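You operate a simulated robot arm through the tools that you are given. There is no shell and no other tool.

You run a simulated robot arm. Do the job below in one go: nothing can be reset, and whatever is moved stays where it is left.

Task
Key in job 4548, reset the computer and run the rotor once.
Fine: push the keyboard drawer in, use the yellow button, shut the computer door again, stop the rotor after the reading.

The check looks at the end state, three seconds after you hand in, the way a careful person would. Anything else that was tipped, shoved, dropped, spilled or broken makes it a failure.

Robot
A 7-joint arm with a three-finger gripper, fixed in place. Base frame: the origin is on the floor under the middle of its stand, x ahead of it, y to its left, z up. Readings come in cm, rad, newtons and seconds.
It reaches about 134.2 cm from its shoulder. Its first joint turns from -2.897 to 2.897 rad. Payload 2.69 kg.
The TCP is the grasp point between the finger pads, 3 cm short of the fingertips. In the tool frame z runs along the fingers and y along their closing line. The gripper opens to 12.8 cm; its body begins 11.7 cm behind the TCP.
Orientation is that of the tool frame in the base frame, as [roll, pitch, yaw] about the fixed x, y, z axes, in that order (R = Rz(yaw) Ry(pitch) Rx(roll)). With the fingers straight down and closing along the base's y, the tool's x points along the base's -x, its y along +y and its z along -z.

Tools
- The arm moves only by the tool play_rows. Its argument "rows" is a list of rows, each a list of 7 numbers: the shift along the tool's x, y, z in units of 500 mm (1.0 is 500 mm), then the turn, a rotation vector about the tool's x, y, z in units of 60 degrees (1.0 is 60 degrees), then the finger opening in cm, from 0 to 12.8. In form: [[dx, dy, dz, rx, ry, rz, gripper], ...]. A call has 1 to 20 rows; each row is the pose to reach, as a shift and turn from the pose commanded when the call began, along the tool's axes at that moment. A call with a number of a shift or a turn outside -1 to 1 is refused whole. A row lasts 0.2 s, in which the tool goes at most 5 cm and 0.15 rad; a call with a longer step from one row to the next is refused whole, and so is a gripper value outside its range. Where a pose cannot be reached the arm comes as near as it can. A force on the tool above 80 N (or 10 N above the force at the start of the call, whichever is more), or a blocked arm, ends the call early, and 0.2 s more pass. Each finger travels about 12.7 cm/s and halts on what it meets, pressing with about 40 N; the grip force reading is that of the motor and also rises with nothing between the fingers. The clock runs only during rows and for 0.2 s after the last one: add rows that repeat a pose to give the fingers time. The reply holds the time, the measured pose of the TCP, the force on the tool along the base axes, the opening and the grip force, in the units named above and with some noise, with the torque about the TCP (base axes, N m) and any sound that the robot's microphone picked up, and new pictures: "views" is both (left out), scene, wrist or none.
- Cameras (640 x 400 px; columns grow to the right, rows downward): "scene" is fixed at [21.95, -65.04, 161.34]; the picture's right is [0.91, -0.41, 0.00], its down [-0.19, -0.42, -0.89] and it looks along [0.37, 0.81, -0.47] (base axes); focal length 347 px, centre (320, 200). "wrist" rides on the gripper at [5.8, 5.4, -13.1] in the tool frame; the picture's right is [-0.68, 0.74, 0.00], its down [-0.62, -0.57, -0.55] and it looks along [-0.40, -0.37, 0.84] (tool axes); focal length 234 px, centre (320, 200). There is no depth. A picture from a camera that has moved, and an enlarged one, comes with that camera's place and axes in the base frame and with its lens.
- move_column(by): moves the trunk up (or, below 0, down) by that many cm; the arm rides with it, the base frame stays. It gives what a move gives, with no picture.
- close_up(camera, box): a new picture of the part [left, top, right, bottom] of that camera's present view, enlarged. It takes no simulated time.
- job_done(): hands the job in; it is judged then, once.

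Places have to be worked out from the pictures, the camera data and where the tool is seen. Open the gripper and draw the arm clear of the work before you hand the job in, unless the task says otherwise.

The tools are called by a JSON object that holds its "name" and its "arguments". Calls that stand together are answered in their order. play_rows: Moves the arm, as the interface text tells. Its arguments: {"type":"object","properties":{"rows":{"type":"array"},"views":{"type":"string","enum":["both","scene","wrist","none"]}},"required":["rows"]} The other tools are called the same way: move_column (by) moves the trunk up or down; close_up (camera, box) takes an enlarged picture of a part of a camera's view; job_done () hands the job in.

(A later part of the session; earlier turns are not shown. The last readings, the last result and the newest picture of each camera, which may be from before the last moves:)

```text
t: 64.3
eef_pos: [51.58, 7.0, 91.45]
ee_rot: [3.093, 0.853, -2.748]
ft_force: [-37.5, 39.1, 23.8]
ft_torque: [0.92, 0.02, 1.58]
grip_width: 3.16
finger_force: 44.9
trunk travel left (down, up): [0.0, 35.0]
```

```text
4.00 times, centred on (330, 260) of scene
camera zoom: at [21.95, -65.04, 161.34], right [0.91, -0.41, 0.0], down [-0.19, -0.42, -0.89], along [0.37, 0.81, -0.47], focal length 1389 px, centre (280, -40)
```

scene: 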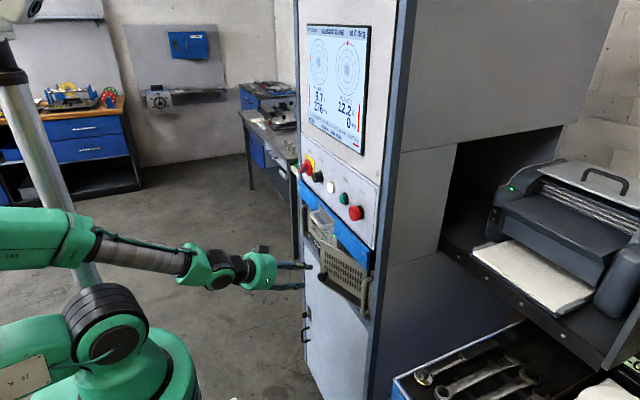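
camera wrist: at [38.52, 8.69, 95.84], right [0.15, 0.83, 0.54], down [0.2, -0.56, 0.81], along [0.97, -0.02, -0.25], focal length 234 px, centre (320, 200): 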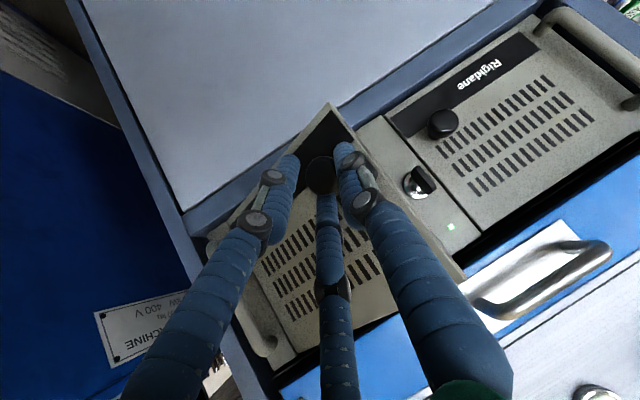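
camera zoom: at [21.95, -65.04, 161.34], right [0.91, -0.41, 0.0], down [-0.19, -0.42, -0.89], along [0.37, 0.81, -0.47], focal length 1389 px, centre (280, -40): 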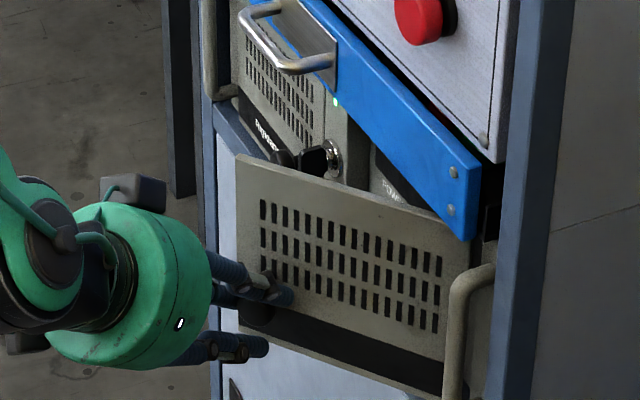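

The door is at about 42°. I release the knob and back away along the tool axis.

{"name": "play_rows", "arguments": {"rows": [[0, 0, 0, 0, 0, 0, 3.2], [0, 0, 0, 0, 0, 0, 4.5], [0, 0, 0, 0, 0, 0, 5.5], [0, 0, -0.03, 0, 0, 0, 5.5], [0, 0, -0.08, 0, 0, 0, 5.5], [0, 0, -0.15, 0, 0, 0, 5.5], [0, 0, -0.15, 0, 0, 0, 5.5]], "views": "both"}}

{"name": "close_up", "arguments": {"camera": "scene", "box": [270, 210, 390, 310]}}

```text
t: 65.9
eef_pos: [46.97, 4.53, 96.62]
ee_rot: [3.091, 0.856, -2.752]
ft_force: [0.9, 0.0, -0.2]
ft_torque: [0.0, -0.02, -0.03]
grip_width: 5.52
finger_force: 0.0
trunk travel left (down, up): [0.0, 35.0]
camera wrist: at [32.33, 3.57, 100.88], right [0.1, 0.84, 0.54], down [0.23, -0.54, 0.81], along [0.97, 0.04, -0.25], focal length 234 px, centre (320, 200)
```

scene: 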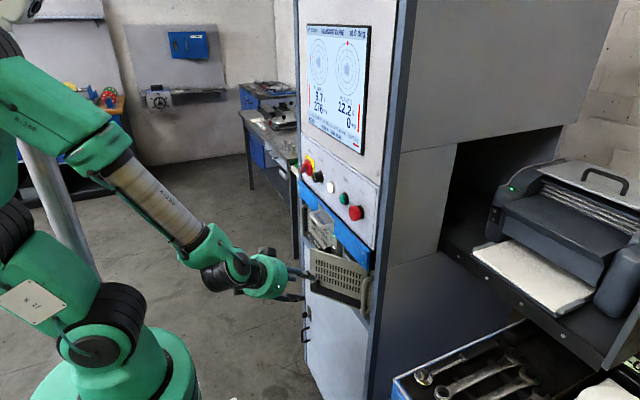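
wrist: 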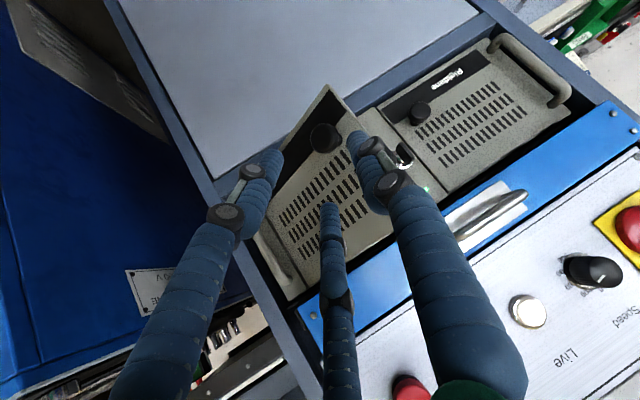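

```text
4.00 times, centred on (330, 260) of scene
camera zoom: at [21.95, -65.04, 161.34], right [0.91, -0.41, 0.0], down [-0.19, -0.42, -0.89], along [0.37, 0.81, -0.47], focal length 1389 px, centre (280, -40)
```

zoom: 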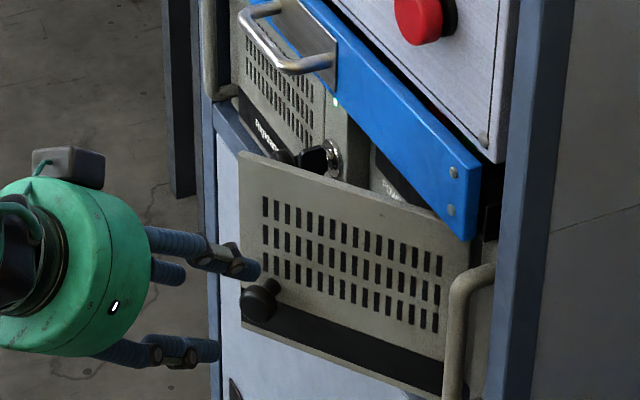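

This steeper, yawed pose works well. The knob is now at about (53.1, 7.9, 90.3), again straight ahead, so I re-grip it once more for another pull.

{"name": "play_rows", "arguments": {"rows": [[0.002, 0.002, 0.05, 0, 0, 0, 5.5], [0.004, 0.003, 0.1, 0, 0, 0, 5.5], [0.005, 0.0044, 0.135, 0, 0, 0, 5.5], [0.005, 0.0044, 0.16, 0, 0, 0, 5.5], [0.005, 0.0044, 0.16, 0, 0, 0, 5.5], [0.005, 0.0044, 0.16, 0, 0, 0, 4], [0.005, 0.0044, 0.16, 0, 0, 0, 2.5], [0.005, 0.0044, 0.16, 0, 0, 0, 1.0], [0.005, 0.0044, 0.16, 0, 0, 0, 1.0]], "views": "wrist"}}

{"name": "close_up", "arguments": {"camera": "scene", "box": [270, 210, 390, 310]}}

```text
t: 67.9
eef_pos: [52.06, 7.28, 91.15]
ee_rot: [3.093, 0.857, -2.748]
ft_force: [-8.4, 12.4, -1.5]
ft_torque: [0.01, 0.14, 0.65]
grip_width: 3.32
finger_force: 45.1
trunk travel left (down, up): [0.0, 35.0]
camera wrist: at [37.47, 6.28, 95.42], right [0.1, 0.84, 0.54], down [0.24, -0.54, 0.81], along [0.97, 0.04, -0.25], focal length 234 px, centre (320, 200)
```

wrist: 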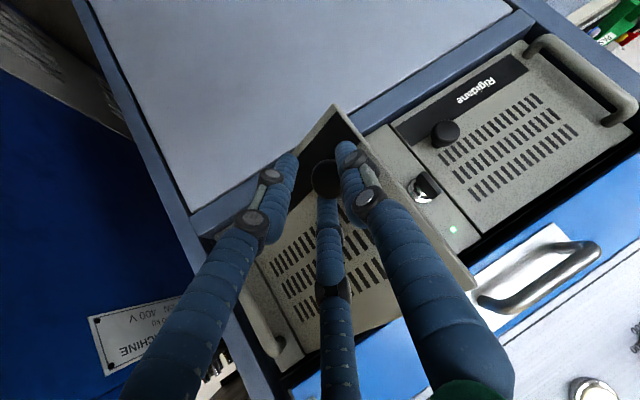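

```text
4.00 times, centred on (330, 260) of scene
camera zoom: at [21.95, -65.04, 161.34], right [0.91, -0.41, 0.0], down [-0.19, -0.42, -0.89], along [0.37, 0.81, -0.47], focal length 1389 px, centre (280, -40)
```

zoom: 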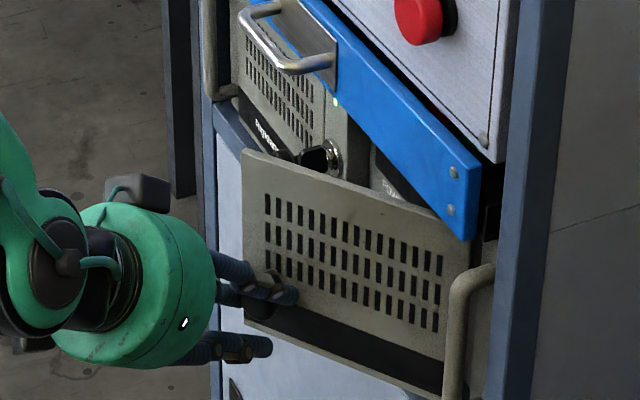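

Good grip. I pull along the arc from about 39° to about 54°.

{"name": "play_rows", "arguments": {"rows": [[0.0079, -0.0067, -0.0095, -0.0157, 0.0007, -0.0136, 1.0], [0.0158, -0.0134, -0.0189, -0.0315, 0.0014, -0.0273, 1.0], [0.0232, -0.021, -0.0279, -0.0472, 0.0021, -0.0409, 1.0], [0.0306, -0.0287, -0.0368, -0.063, 0.0028, -0.0546, 1.0], [0.0376, -0.0374, -0.0453, -0.0787, 0.0035, -0.0682, 1.0], [0.0446, -0.0462, -0.0538, -0.0945, 0.0042, -0.0819, 1.0]], "views": "none"}}

{"name": "close_up", "arguments": {"camera": "scene", "box": [270, 210, 390, 310]}}

```text
t: 69.3
eef_pos: [49.65, 3.64, 91.18]
ee_rot: [3.09, 0.854, -2.619]
ft_force: [-48.0, 32.9, -5.5]
ft_torque: [0.93, 0.17, 1.97]
grip_width: 3.43
finger_force: 45.2
trunk travel left (down, up): [0.0, 35.0]
```

```text
4.00 times, centred on (330, 260) of scene
camera zoom: at [21.95, -65.04, 161.34], right [0.91, -0.41, 0.0], down [-0.19, -0.42, -0.89], along [0.37, 0.81, -0.47], focal length 1389 px, centre (280, -40)
```

zoom: 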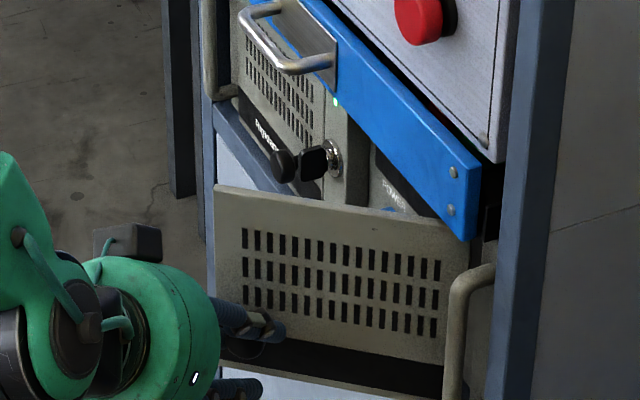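

The door is at about 54° and the force says the grip sits about 0.5 cm too far along -y of the tool. I correct that and keep pulling, now turning fully with the door, to about 69°.

{"name": "play_rows", "arguments": {"rows": [[0.0003, 0.01, 0.0002, 0, 0, 0, 1.0], [0.0074, 0.0012, -0.0085, -0.0314, 0.0014, -0.0273, 1.0], [0.0147, -0.0072, -0.0173, -0.0628, 0.0028, -0.0546, 1.0], [0.0215, -0.0168, -0.0256, -0.0942, 0.0042, -0.0819, 1.0], [0.028, -0.0266, -0.0335, -0.1256, 0.0056, -0.1092, 1.0], [0.0342, -0.0371, -0.0413, -0.157, 0.007, -0.1365, 1.0], [0.0403, -0.0476, -0.0488, -0.1884, 0.0084, -0.1638, 1.0]], "views": "none"}}

{"name": "close_up", "arguments": {"camera": "scene", "box": [270, 210, 390, 310]}}

```text
t: 70.9
eef_pos: [48.66, -0.14, 91.12]
ee_rot: [3.09, 0.855, -2.357]
ft_force: [1.4, 1.0, -54.6]
ft_torque: [-1.28, 0.37, 0.28]
grip_width: 3.39
finger_force: 44.6
trunk travel left (down, up): [0.0, 35.0]
```

```text
4.00 times, centred on (330, 260) of scene
camera zoom: at [21.95, -65.04, 161.34], right [0.91, -0.41, 0.0], down [-0.19, -0.42, -0.89], along [0.37, 0.81, -0.47], focal length 1389 px, centre (280, -40)
```

zoom: 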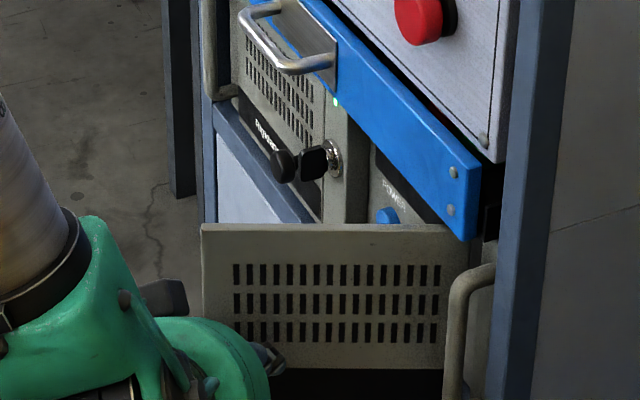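

The door is at about 68°. I take it another 10–12° for more room, easing the tool down 0.4 cm to relieve the vertical force.

{"name": "play_rows", "arguments": {"rows": [[0.006, -0.0003, 0.0052, 0, 0, 0, 1.0], [0.0133, -0.0087, -0.0036, -0.0315, 0.0014, -0.0273, 1.0], [0.0206, -0.0171, -0.0124, -0.0629, 0.0028, -0.0546, 1.0], [0.0274, -0.0265, -0.0207, -0.0944, 0.0042, -0.0819, 1.0], [0.0342, -0.0359, -0.0291, -0.1258, 0.0056, -0.1092, 1.0]], "views": "none"}}

{"name": "close_up", "arguments": {"camera": "scene", "box": [230, 200, 390, 320]}}

```text
t: 72.1
eef_pos: [48.38, -3.0, 90.94]
ee_rot: [3.103, 0.858, -2.176]
ft_force: [1.9, 0.7, 43.5]
ft_torque: [1.13, -0.68, 0.14]
grip_width: 3.39
finger_force: 45.0
trunk travel left (down, up): [0.0, 35.0]
```

```text
3.33 times, centred on (310, 260) of scene
camera zoom: at [21.95, -65.04, 161.34], right [0.91, -0.41, 0.0], down [-0.19, -0.42, -0.89], along [0.37, 0.81, -0.47], focal length 1157 px, centre (353, 0)
```

zoom: 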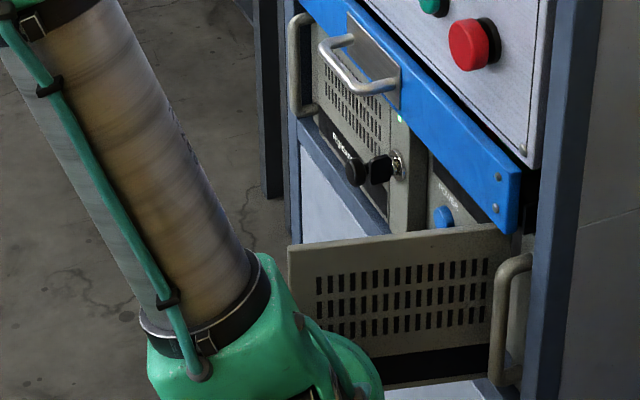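

The door is nearly at 80°. The blue POWER button triangulates to (66.4, 11.9, 91.1), which puts yellow RESET at about (66.4, 4.9, 91.0). I release the knob and back off up and away.

{"name": "play_rows", "arguments": {"rows": [[0, 0, 0, 0, 0, 0, 3.2], [0, 0, 0, 0, 0, 0, 4.5], [0, 0, 0, 0, 0, 0, 6], [0, 0, -0.04, 0, 0, 0, 6], [0, 0, -0.1, 0, 0, 0, 6], [0, 0, -0.18, 0, 0, 0, 6], [0, 0, -0.18, 0, 0, 0, 6]], "views": "both"}}

{"name": "close_up", "arguments": {"camera": "scene", "box": [230, 200, 390, 320]}}

```text
t: 73.7
eef_pos: [44.68, -8.81, 96.87]
ee_rot: [3.091, 0.857, -2.181]
ft_force: [-0.7, 0.1, 0.0]
ft_torque: [-0.02, 0.06, -0.01]
grip_width: 6.03
finger_force: 0.1
trunk travel left (down, up): [0.0, 35.0]
camera wrist: at [32.99, -17.48, 101.23], right [-0.36, 0.76, 0.53], down [0.49, -0.33, 0.81], along [0.79, 0.56, -0.25], focal length 234 px, centre (320, 200)
```

scene: 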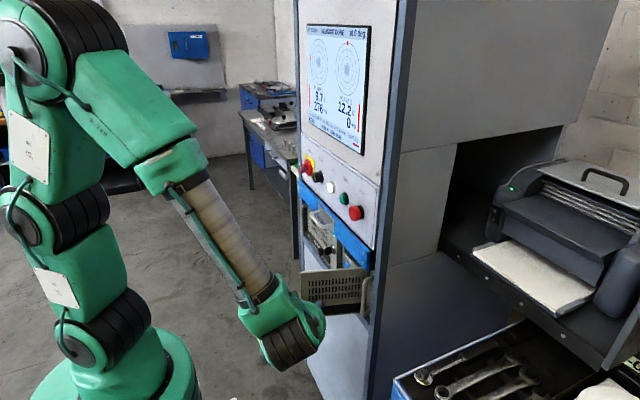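
wrist: 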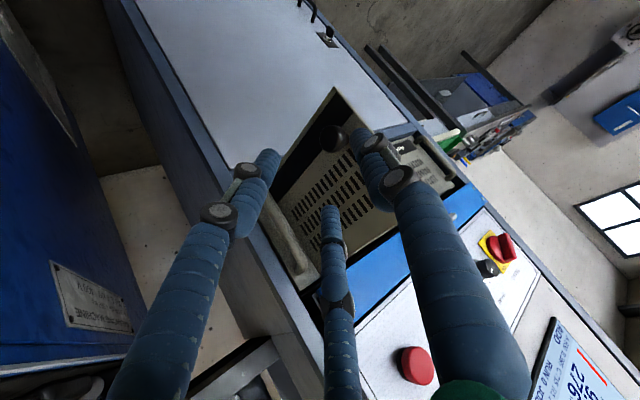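

```text
3.33 times, centred on (310, 260) of scene
camera zoom: at [21.95, -65.04, 161.34], right [0.91, -0.41, 0.0], down [-0.19, -0.42, -0.89], along [0.37, 0.81, -0.47], focal length 1157 px, centre (353, 0)
```

zoom: 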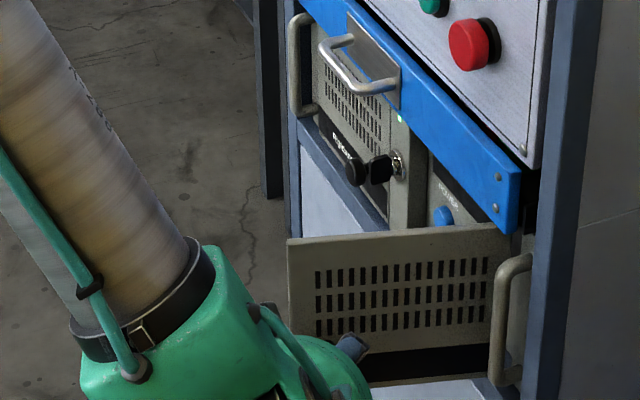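

The door holds at about 77°. I lift the hand over the door to its left side and turn it to 20° yaw towards the opening, staying well clear of the door.

{"name": "play_rows", "arguments": {"rows": [[-0.043, 0.0422, -0.04, 0.0945, -0.0041, 0.0818, 6], [-0.0859, 0.0844, -0.08, 0.189, -0.0083, 0.1635, 6], [-0.1289, 0.1266, -0.1199, 0.2834, -0.0124, 0.2453, 6], [-0.1718, 0.1688, -0.1599, 0.3779, -0.0166, 0.327, 6], [-0.2117, 0.2011, -0.0923, 0.4724, -0.0207, 0.4088, 6], [-0.2517, 0.2333, -0.0246, 0.5669, -0.0248, 0.4905, 6], [-0.2916, 0.2656, 0.043, 0.6614, -0.029, 0.5723, 6], [-0.3315, 0.2979, 0.1107, 0.7558, -0.0331, 0.654, 6], [-0.3715, 0.3301, 0.1783, 0.8503, -0.0373, 0.7358, 6], [-0.4114, 0.3624, 0.246, 0.9448, -0.0414, 0.8175, 6], [-0.4114, 0.3624, 0.246, 0.9448, -0.0414, 0.8175, 6]], "views": "both"}}

{"name": "close_up", "arguments": {"camera": "wrist", "box": [180, 60, 420, 210]}}

```text
t: 76.3
eef_pos: [45.7, 9.12, 104.86]
ee_rot: [3.094, 0.858, 2.526]
ft_force: [-0.5, -0.7, 0.2]
ft_torque: [-0.04, 0.0, -0.02]
grip_width: 5.98
finger_force: 0.0
out of reach, approached as far as the arm can: row 7, 8
trunk travel left (down, up): [0.0, 35.0]
stopped in row 11: the arm was blocked; the commanded pose is now the measured one
camera wrist: at [37.28, 21.01, 109.18], right [0.77, 0.36, 0.53], down [-0.33, -0.49, 0.81], along [0.55, -0.8, -0.25], focal length 234 px, centre (320, 200)
```

scene: 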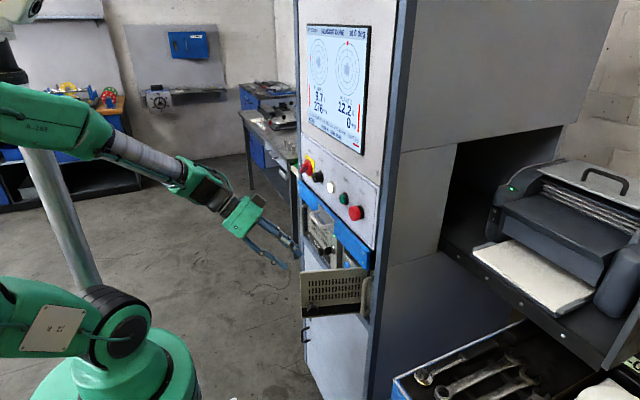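
wrist: 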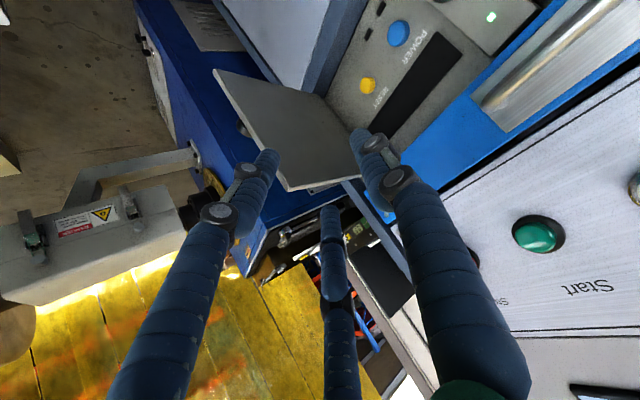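

```text
2.67 times, centred on (300, 135) of wrist
camera zoom: at [37.28, 21.01, 109.18], right [0.77, 0.36, 0.53], down [-0.33, -0.49, 0.81], along [0.55, -0.8, -0.25], focal length 624 px, centre (373, 373)
```

zoom: 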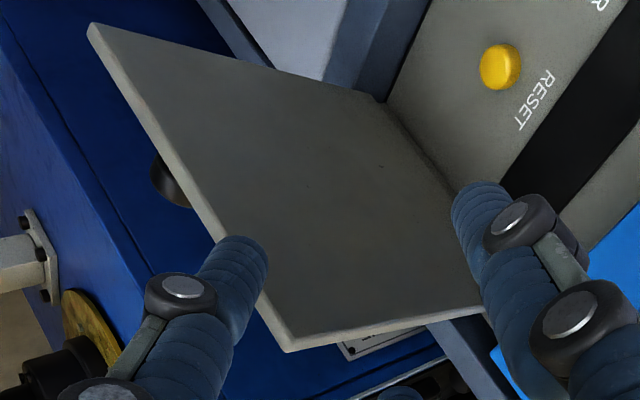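

The yellow RESET triangulates from two views to (66.3, 5.0, 91.1), with blue POWER 7 cm to its left. I close the fingers and turn to 65° pitch and 25° yaw, stopping 8 cm short of the yellow button.

{"name": "play_rows", "arguments": {"rows": [[0, 0, 0, 0, 0, 0, 4], [0, 0, 0, 0, 0, 0, 1], [0, 0, 0, 0, 0, 0, 0], [0.0037, 0.0304, 0.0665, -0.0248, -0.0653, -0.0249, 0], [0.0074, 0.0608, 0.133, -0.0496, -0.1306, -0.0498, 0], [0.0111, 0.0912, 0.1995, -0.0743, -0.1958, -0.0747, 0], [0.0148, 0.1216, 0.266, -0.0991, -0.2611, -0.0996, 0], [0.0148, 0.1216, 0.266, -0.0991, -0.2611, -0.0996, 0]], "views": "both"}}

{"name": "close_up", "arguments": {"camera": "wrist", "box": [200, 60, 440, 210]}}

{"name": "close_up", "arguments": {"camera": "scene", "box": [230, 200, 390, 320]}}

```text
t: 78.1
eef_pos: [57.5, 9.05, 95.91]
ee_rot: [3.14, 1.134, 2.702]
ft_force: [-0.1, -0.2, -0.8]
ft_torque: [0.01, 0.03, 0.01]
grip_width: 0.24
finger_force: 31.2
trunk travel left (down, up): [0.0, 35.0]
camera wrist: at [46.93, 20.05, 96.13], right [0.57, 0.55, 0.61], down [-0.45, -0.41, 0.79], along [0.68, -0.73, 0.01], focal length 234 px, centre (320, 200)
```

scene: 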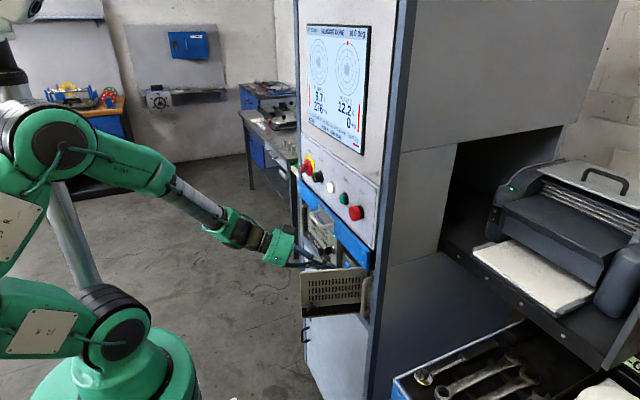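
wrist: 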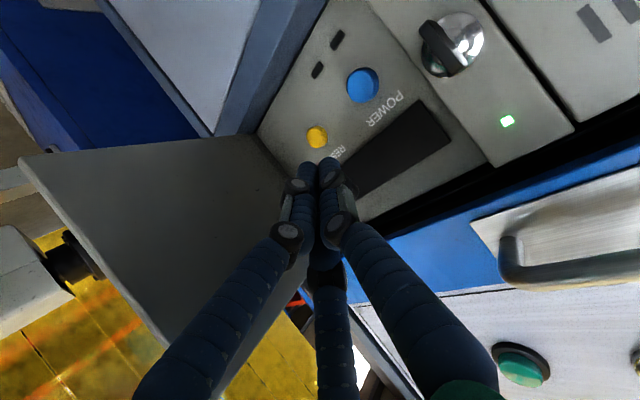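

```text
2.67 times, centred on (320, 135) of wrist
camera zoom: at [46.93, 20.05, 96.13], right [0.57, 0.55, 0.61], down [-0.45, -0.41, 0.79], along [0.68, -0.73, 0.01], focal length 624 px, centre (320, 373)
```

zoom: 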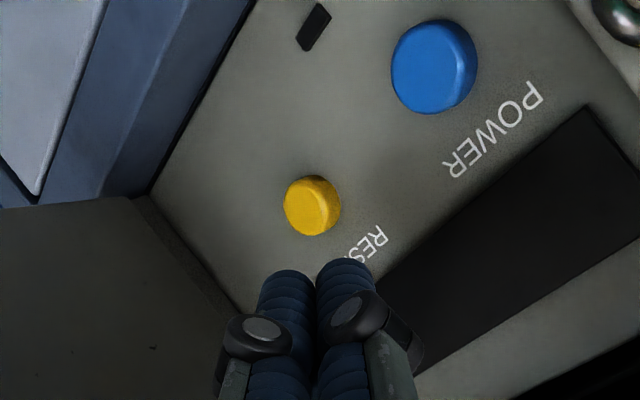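

```text
3.33 times, centred on (310, 260) of scene
camera zoom: at [21.95, -65.04, 161.34], right [0.91, -0.41, 0.0], down [-0.19, -0.42, -0.89], along [0.37, 0.81, -0.47], focal length 1157 px, centre (353, 0)
```

zoom: 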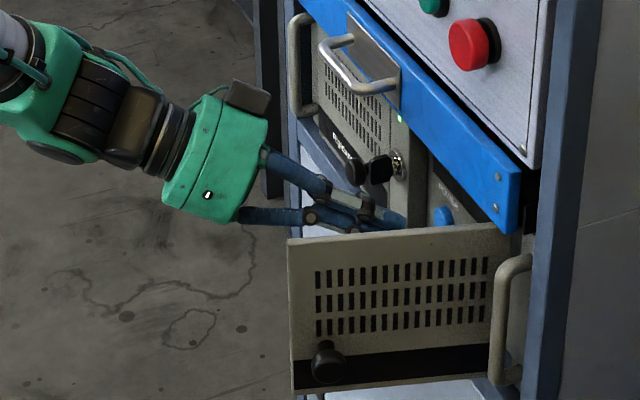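

The tool axis points straight at the yellow button and blue stays well to the left. I advance 7 cm along it, then press in small steps.

{"name": "play_rows", "arguments": {"rows": [[0, -0.003, 0.04, 0, 0, 0, 0], [0, -0.006, 0.08, 0, 0, 0, 0], [0, -0.01, 0.115, 0, 0, 0, 0], [0, -0.01, 0.135, 0, 0, 0, 0], [0, -0.01, 0.135, 0, 0, 0, 0]], "views": "both"}}

{"name": "close_up", "arguments": {"camera": "wrist", "box": [240, 100, 400, 200]}}

{"name": "close_up", "arguments": {"camera": "scene", "box": [230, 200, 390, 320]}}

```text
t: 79.3
eef_pos: [62.7, 6.13, 93.03]
ee_rot: [3.141, 1.136, 2.704]
ft_force: [-0.4, 0.5, -0.6]
ft_torque: [0.01, 0.0, 0.0]
grip_width: 0.21
finger_force: 31.7
trunk travel left (down, up): [0.0, 35.0]
camera wrist: at [52.02, 17.01, 93.33], right [0.57, 0.55, 0.61], down [-0.45, -0.41, 0.79], along [0.68, -0.73, 0.01], focal length 234 px, centre (320, 200)
```

scene: 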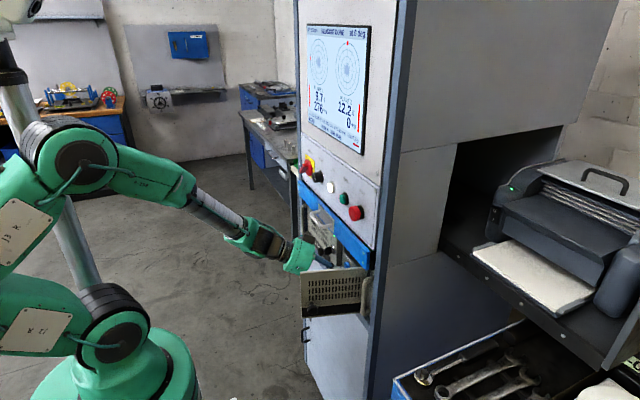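
wrist: 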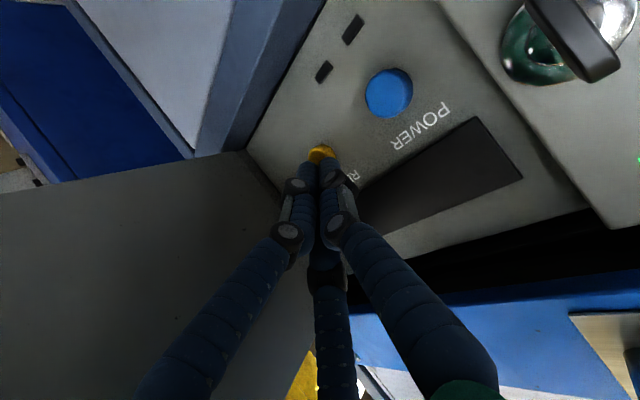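

```text
4.00 times, centred on (320, 150) of wrist
camera zoom: at [52.02, 17.01, 93.33], right [0.57, 0.55, 0.61], down [-0.45, -0.41, 0.79], along [0.68, -0.73, 0.01], focal length 937 px, centre (320, 400)
```

zoom: 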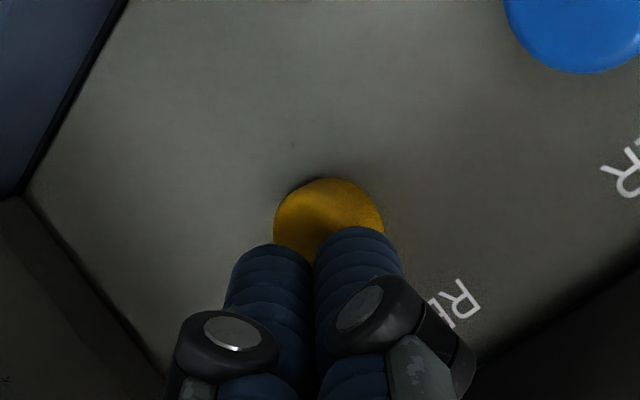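

```text
3.33 times, centred on (310, 260) of scene
camera zoom: at [21.95, -65.04, 161.34], right [0.91, -0.41, 0.0], down [-0.19, -0.42, -0.89], along [0.37, 0.81, -0.47], focal length 1157 px, centre (353, 0)
```

zoom: 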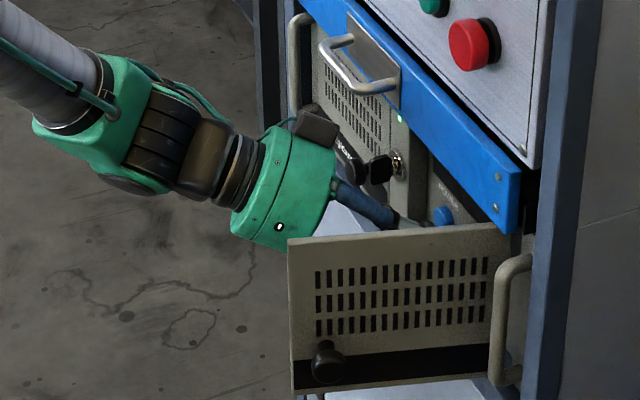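

The tips are right at the yellow cap, with no contact yet. I press on in small steps.

{"name": "play_rows", "arguments": {"rows": [[0, 0, 0.006, 0, 0, 0, 0], [0, 0, 0.012, 0, 0, 0, 0], [0, 0, 0.016, 0, 0, 0, 0]], "views": "none"}}

{"name": "close_up", "arguments": {"camera": "wrist", "box": [240, 100, 400, 200]}}

{"name": "close_up", "arguments": {"camera": "scene", "box": [290, 10, 380, 160]}}

```text
t: 80.1
eef_pos: [63.31, 5.89, 92.71]
ee_rot: [3.141, 1.133, 2.706]
ft_force: [0.0, 0.6, -0.8]
ft_torque: [0.05, 0.0, -0.02]
grip_width: 0.24
finger_force: 30.6
trunk travel left (down, up): [0.0, 35.0]
```

```text
4.00 times, centred on (320, 150) of wrist
camera zoom: at [52.68, 16.78, 92.97], right [0.57, 0.55, 0.61], down [-0.45, -0.41, 0.79], along [0.68, -0.73, 0.01], focal length 937 px, centre (320, 400)
```

zoom: 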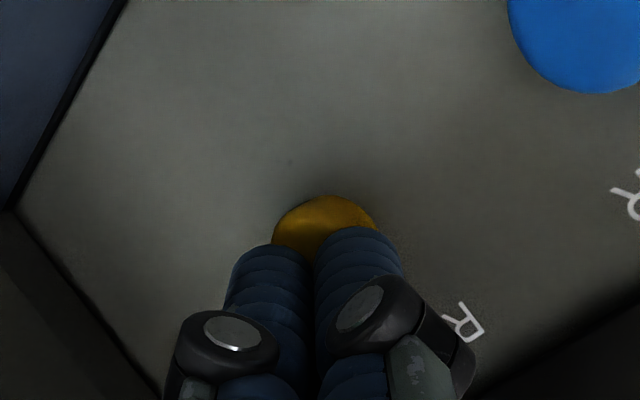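

```text
2.67 times, centred on (335, 85) of scene
camera zoom: at [21.95, -65.04, 161.34], right [0.91, -0.41, 0.0], down [-0.19, -0.42, -0.89], along [0.37, 0.81, -0.47], focal length 926 px, centre (280, 507)
```

zoom: 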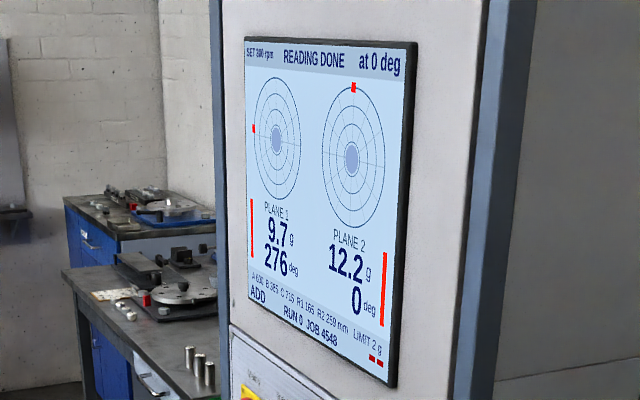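

Still free. I continue forward in 0.25 cm steps, up to 0.8 cm.

{"name": "play_rows", "arguments": {"rows": [[0, 0, 0.005, 0, 0, 0, 0], [0, 0, 0.01, 0, 0, 0, 0], [0, 0, 0.014, 0, 0, 0, 0]], "views": "none"}}

{"name": "close_up", "arguments": {"camera": "wrist", "box": [240, 100, 400, 200]}}

{"name": "close_up", "arguments": {"camera": "scene", "box": [290, 10, 380, 160]}}

```text
t: 80.9
eef_pos: [63.71, 5.67, 92.54]
ee_rot: [3.137, 1.138, 2.702]
ft_force: [-28.8, 18.8, 19.0]
ft_torque: [0.1, -0.34, 0.51]
grip_width: 0.23
finger_force: 31.9
trunk travel left (down, up): [0.0, 35.0]
heard: click
```

```text
4.00 times, centred on (320, 150) of wrist
camera zoom: at [53.11, 16.6, 92.77], right [0.57, 0.55, 0.62], down [-0.46, -0.41, 0.79], along [0.69, -0.73, 0.01], focal length 937 px, centre (320, 400)
```

zoom: 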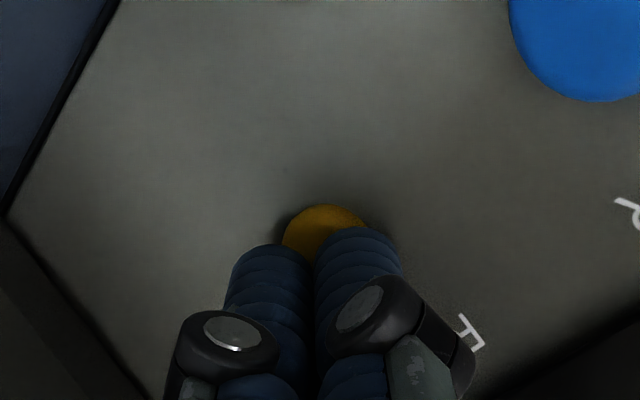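

```text
2.67 times, centred on (335, 85) of scene
camera zoom: at [21.95, -65.04, 161.34], right [0.91, -0.41, 0.0], down [-0.19, -0.42, -0.89], along [0.37, 0.81, -0.47], focal length 926 px, centre (280, 507)
```

zoom: 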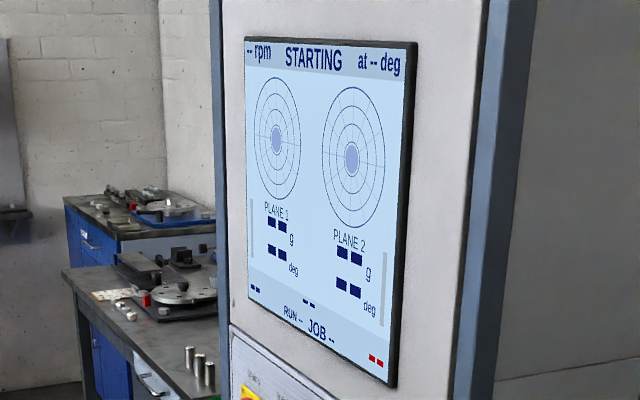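

A click, and the screen now reads "STARTING", so the reset registered. I back the fingers off and see what the screen shows once it has restarted.

{"name": "play_rows", "arguments": {"rows": [[0, 0.005, -0.02, 0, 0, 0, 0], [0, 0.01, -0.06, 0, 0, 0, 0], [0, 0.01, -0.12, 0, 0, 0, 0], [0, 0.01, -0.19, 0, 0, 0, 0], [0, 0.01, -0.26, 0, 0, 0, 0], [0, 0.01, -0.26, 0, 0, 0, 0]], "views": "both"}}

{"name": "close_up", "arguments": {"camera": "scene", "box": [290, 10, 380, 160]}}

```text
t: 82.3
eef_pos: [53.35, 11.07, 97.96]
ee_rot: [3.141, 1.135, 2.703]
ft_force: [-0.3, 0.3, 0.3]
ft_torque: [0.02, 0.0, -0.01]
grip_width: 0.23
finger_force: 31.9
trunk travel left (down, up): [0.0, 35.0]
camera wrist: at [42.62, 21.92, 98.26], right [0.57, 0.55, 0.61], down [-0.45, -0.41, 0.79], along [0.68, -0.73, 0.01], focal length 234 px, centre (320, 200)
```

scene: 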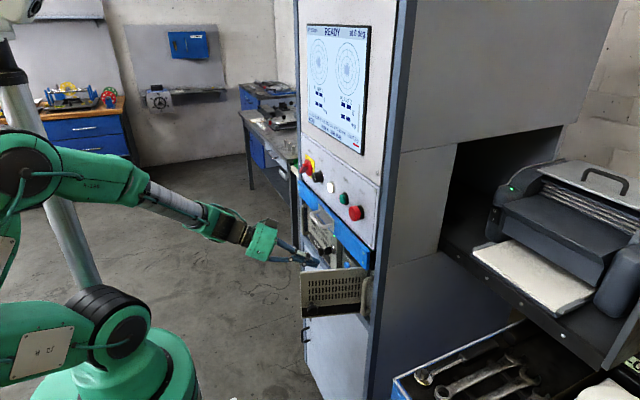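
wrist: 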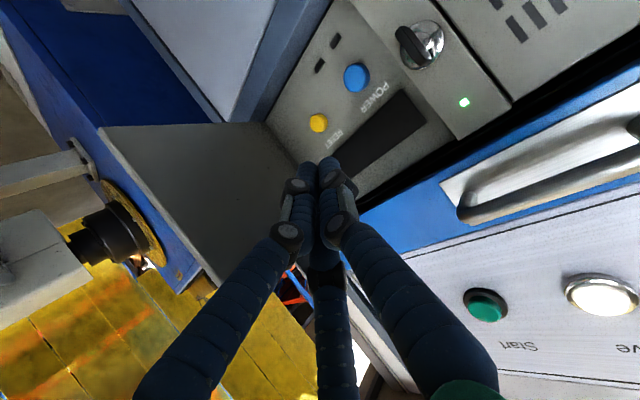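

```text
2.67 times, centred on (335, 85) of scene
camera zoom: at [21.95, -65.04, 161.34], right [0.91, -0.41, 0.0], down [-0.19, -0.42, -0.89], along [0.37, 0.81, -0.47], focal length 926 px, centre (280, 507)
```

zoom: 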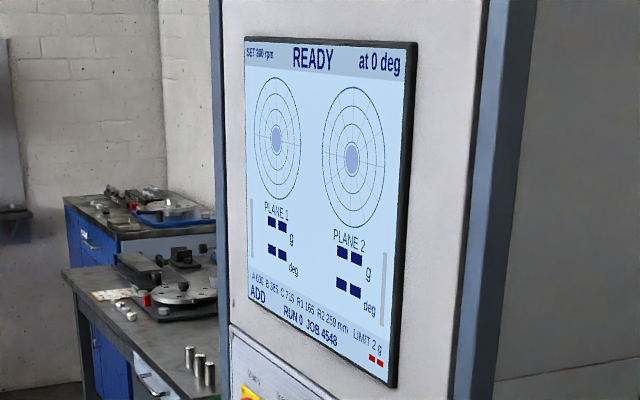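

READY, with JOB 4548 retained and RUN 0. Next I shut the computer door. I lift the hand over the door, out in front of the panel, turning towards the door's outer side.

{"name": "play_rows", "arguments": {"rows": [[-0.0434, -0.0219, -0.0398, -0.099, 0.0485, -0.063, 0], [-0.0868, -0.0438, -0.0797, -0.198, 0.097, -0.126, 0], [-0.1302, -0.0658, -0.1195, -0.2969, 0.1454, -0.1891, 0], [-0.1736, -0.0877, -0.1594, -0.3959, 0.1939, -0.2521, 0], [-0.217, -0.1096, -0.1992, -0.4949, 0.2424, -0.3151, 0], [-0.217, -0.1096, -0.1992, -0.4949, 0.2424, -0.3151, 0]], "views": "scene"}}

```text
t: 83.7
eef_pos: [47.23, 7.9, 111.17]
ee_rot: [-3.14, 0.871, -2.984]
ft_force: [0.5, -0.2, 0.1]
ft_torque: [-0.01, -0.02, 0.0]
grip_width: 0.23
finger_force: 31.3
out of reach, approached as far as the arm can: row 5, 6
trunk travel left (down, up): [0.0, 35.0]
```

scene: 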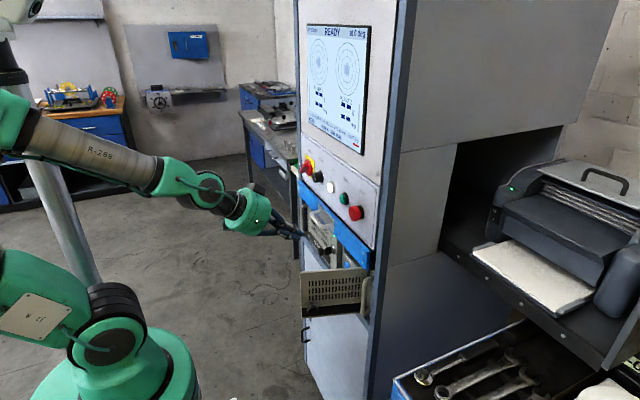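

Nearly there. I carry on across above the door to its outer (-y) side, yawing to 45°.

{"name": "play_rows", "arguments": {"rows": [[0.01, -0.062, 0, -0.0894, 0, -0.075, 0], [0.03, -0.1246, 0.001, -0.1787, 0, -0.15, 0], [0.06, -0.187, 0.003, -0.2681, 0, -0.225, 0], [0.095, -0.2493, 0.005, -0.3574, 0, -0.3, 0], [0.125, -0.3116, 0.0066, -0.4468, 0, -0.375, 0], [0.125, -0.3116, 0.0066, -0.4468, 0, -0.375, 0]], "views": "both"}}

```text
t: 85.1
eef_pos: [45.97, -8.17, 106.65]
ee_rot: [3.141, 0.873, -2.355]
ft_force: [0.8, -0.8, -0.2]
ft_torque: [0.06, -0.05, -0.02]
grip_width: 0.24
finger_force: 31.5
out of reach, approached as far as the arm can: row 1, 2
trunk travel left (down, up): [0.0, 35.0]
camera wrist: at [32.52, -14.22, 110.55], right [-0.21, 0.83, 0.52], down [0.38, -0.42, 0.82], along [0.9, 0.38, -0.23], focal length 234 px, centre (320, 200)
```

scene: 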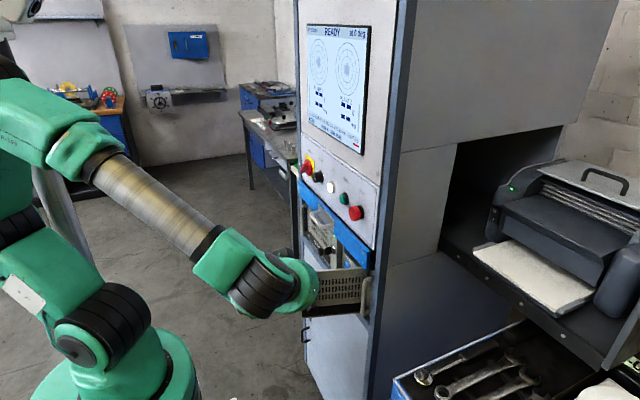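
wrist: 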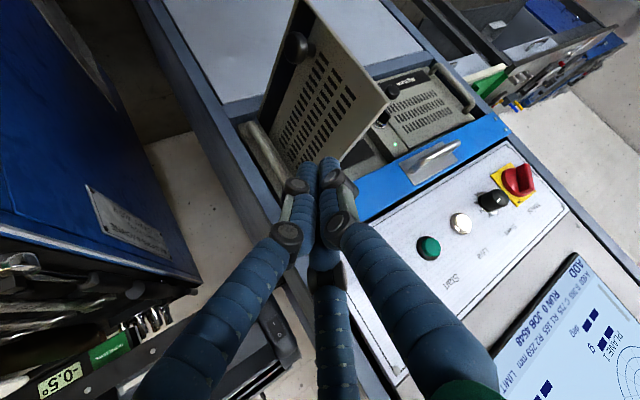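

I'm on the outer side of the door with the fingers closed. I come down to it and push it, tips at z≈95 and clear of the knob, from about 77° to about 45°.

{"name": "play_rows", "arguments": {"rows": [[0.03, -0.0047, 0.0681, 0, 0, 0, 0], [0.06, -0.0094, 0.1363, 0, 0, 0, 0], [0.0896, -0.0141, 0.2044, 0, 0, 0, 0], [0.07, -0.002, 0.2353, 0, 0, 0, 0], [0.0509, 0.0099, 0.2661, 0, 0, 0, 0], [0.03, 0.024, 0.291, 0, 0, 0, 0], [0.0091, 0.0382, 0.3159, 0, 0, 0, 0], [-0.0109, 0.0425, 0.3398, 0, 0, 0, 0], [-0.0309, 0.0467, 0.3636, 0, 0, 0, 0]], "views": "both"}}

{"name": "close_up", "arguments": {"camera": "scene", "box": [230, 200, 390, 320]}}

```text
t: 87.1
eef_pos: [54.92, 4.32, 95.92]
ee_rot: [-3.141, 0.874, -2.357]
ft_force: [-0.3, 0.1, -0.1]
ft_torque: [-0.01, 0.0, -0.02]
grip_width: 0.2
finger_force: 31.2
trunk travel left (down, up): [0.0, 35.0]
camera wrist: at [41.34, -1.72, 99.72], right [-0.21, 0.83, 0.52], down [0.38, -0.42, 0.82], along [0.9, 0.37, -0.23], focal length 234 px, centre (320, 200)
```

scene: 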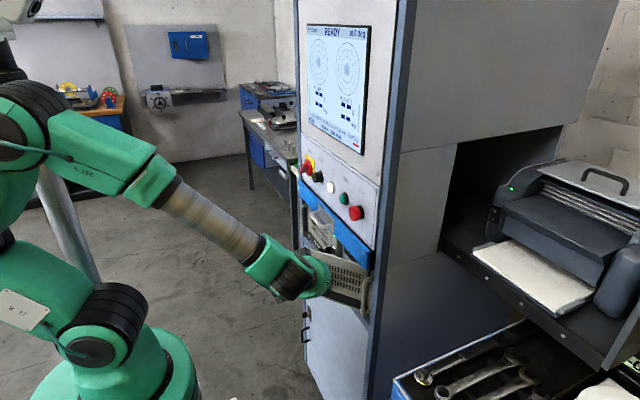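
wrist: 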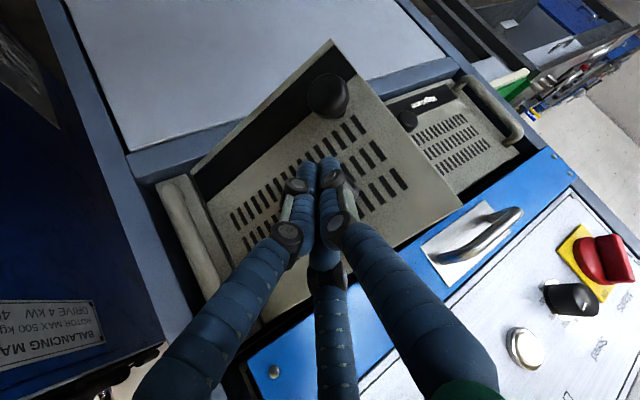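

```text
3.33 times, centred on (310, 260) of scene
camera zoom: at [21.95, -65.04, 161.34], right [0.91, -0.41, 0.0], down [-0.19, -0.42, -0.89], along [0.37, 0.81, -0.47], focal length 1157 px, centre (353, 0)
```

zoom: 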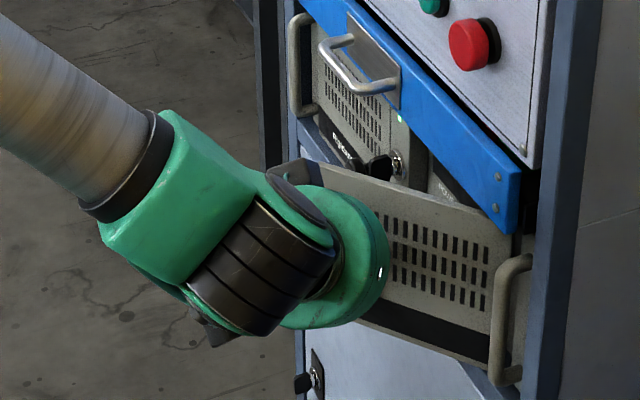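

The door is at about 48° and closing easily. I keep pushing while turning the hand towards straight ahead and flattening it.

{"name": "play_rows", "arguments": {"rows": [[-0.0088, 0.0018, 0.0338, 0.0958, 0, 0.0804, 0], [-0.0175, 0.0035, 0.0675, 0.1915, 0, 0.1607, 0], [-0.0206, -0.0059, 0.0858, 0.2626, -0.0434, 0.2052, 0], [-0.0238, -0.0153, 0.104, 0.3338, -0.0869, 0.2497, 0], [-0.0269, -0.0247, 0.1223, 0.4049, -0.1303, 0.2942, 0], [-0.0269, -0.0247, 0.1223, 0.4049, -0.1303, 0.2942, 0]], "views": "both"}}

{"name": "close_up", "arguments": {"camera": "scene", "box": [230, 200, 390, 320]}}

```text
t: 88.5
eef_pos: [59.65, 7.47, 92.9]
ee_rot: [3.141, 1.012, -2.879]
ft_force: [0.1, 0.6, 0.8]
ft_torque: [0.01, 0.03, 0.0]
grip_width: 0.22
finger_force: 31.8
trunk travel left (down, up): [0.0, 35.0]
camera wrist: at [44.58, 8.83, 94.8], right [0.16, 0.8, 0.57], down [0.01, -0.58, 0.81], along [0.99, -0.12, -0.1], focal length 234 px, centre (320, 200)
```

scene: 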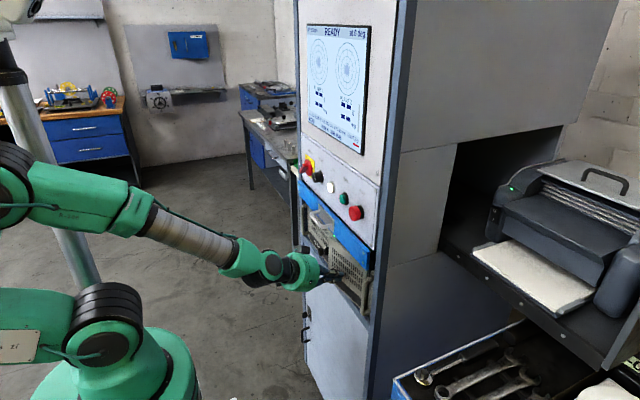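
wrist: 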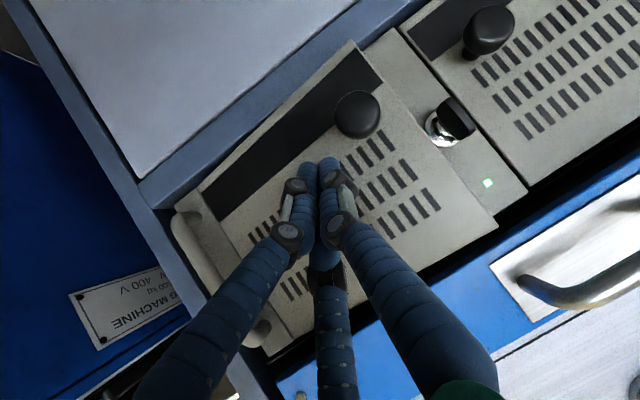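

```text
3.33 times, centred on (310, 260) of scene
camera zoom: at [21.95, -65.04, 161.34], right [0.91, -0.41, 0.0], down [-0.19, -0.42, -0.89], along [0.37, 0.81, -0.47], focal length 1157 px, centre (353, 0)
```

zoom: 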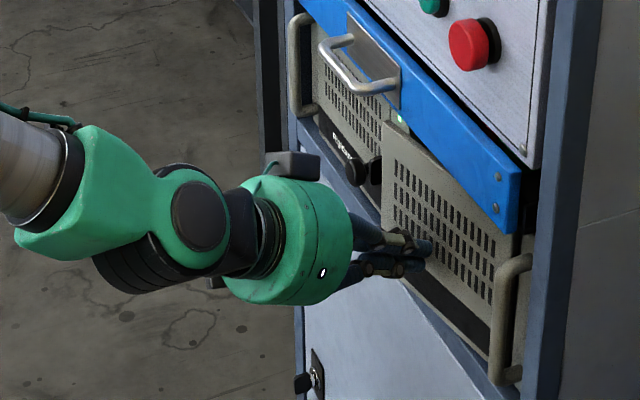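

The door is at about 17°. I push it the rest of the way while flattening the tool to 65°, in smaller steps near the end.

{"name": "play_rows", "arguments": {"rows": [[-0.0064, -0.0079, 0.0216, 0.0728, -0.0577, 0.0395, 0], [-0.0128, -0.0158, 0.0432, 0.1455, -0.1154, 0.079, 0], [-0.0159, -0.0174, 0.0481, 0.1455, -0.1154, 0.079, 0], [-0.019, -0.0189, 0.053, 0.1455, -0.1154, 0.079, 0]], "views": "both"}}

{"name": "close_up", "arguments": {"camera": "scene", "box": [270, 210, 390, 310]}}

{"name": "close_up", "arguments": {"camera": "wrist", "box": [200, 60, 440, 210]}}

```text
t: 89.7
eef_pos: [61.48, 4.33, 91.81]
ee_rot: [3.131, 1.105, -3.013]
ft_force: [-49.1, 4.8, 16.4]
ft_torque: [0.06, -0.59, 0.04]
grip_width: 0.2
finger_force: 31.4
out of reach, approached as far as the arm can: row 2, 3, 4
trunk travel left (down, up): [0.0, 35.0]
stopped in row 4: the force on the tool passed its limit at 82 N (the readings are from after the stop); the commanded pose is now the measured one
camera wrist: at [46.66, 7.66, 92.52], right [0.2, 0.77, 0.61], down [-0.13, -0.59, 0.79], along [0.97, -0.24, -0.02], focal length 234 px, centre (320, 200)
```

scene: 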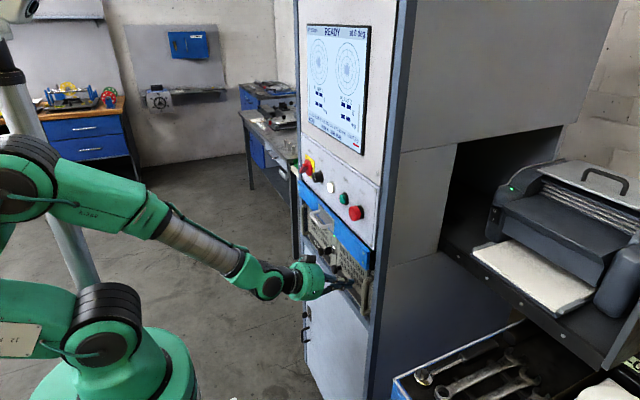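
wrist: 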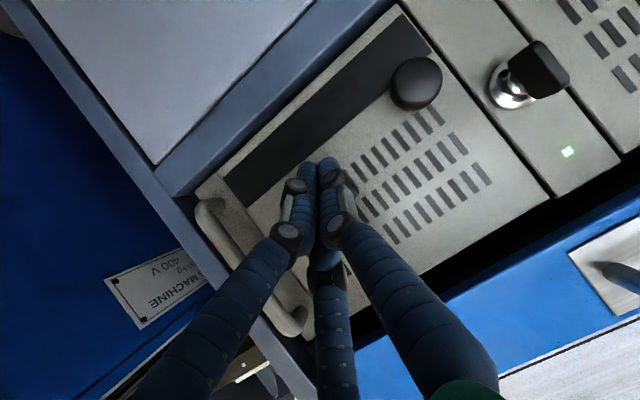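

```text
4.00 times, centred on (330, 260) of scene
camera zoom: at [21.95, -65.04, 161.34], right [0.91, -0.41, 0.0], down [-0.19, -0.42, -0.89], along [0.37, 0.81, -0.47], focal length 1389 px, centre (280, -40)
```

zoom: 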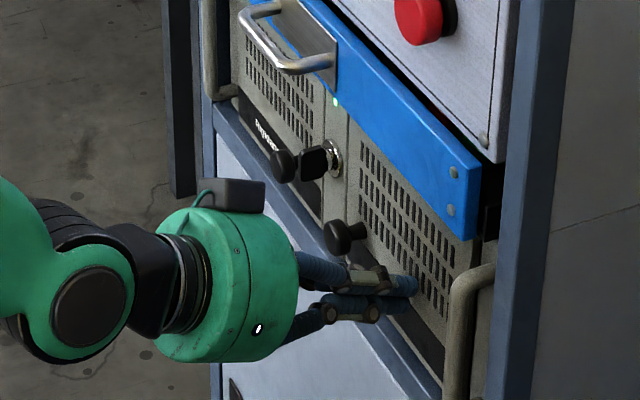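

```text
2.67 times, centred on (320, 135) of wrist
camera zoom: at [46.66, 7.66, 92.52], right [0.2, 0.77, 0.61], down [-0.13, -0.59, 0.79], along [0.97, -0.24, -0.02], focal length 624 px, centre (320, 373)
```

zoom: 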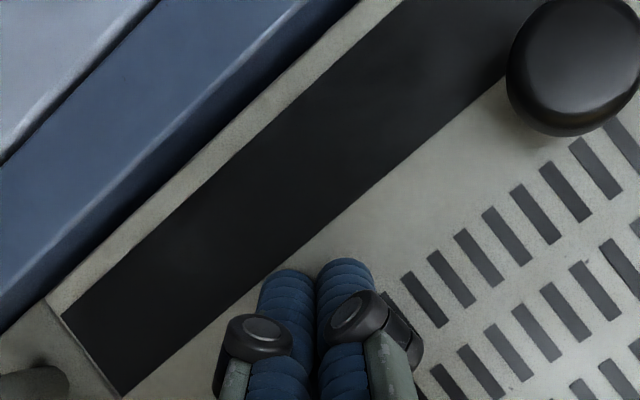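

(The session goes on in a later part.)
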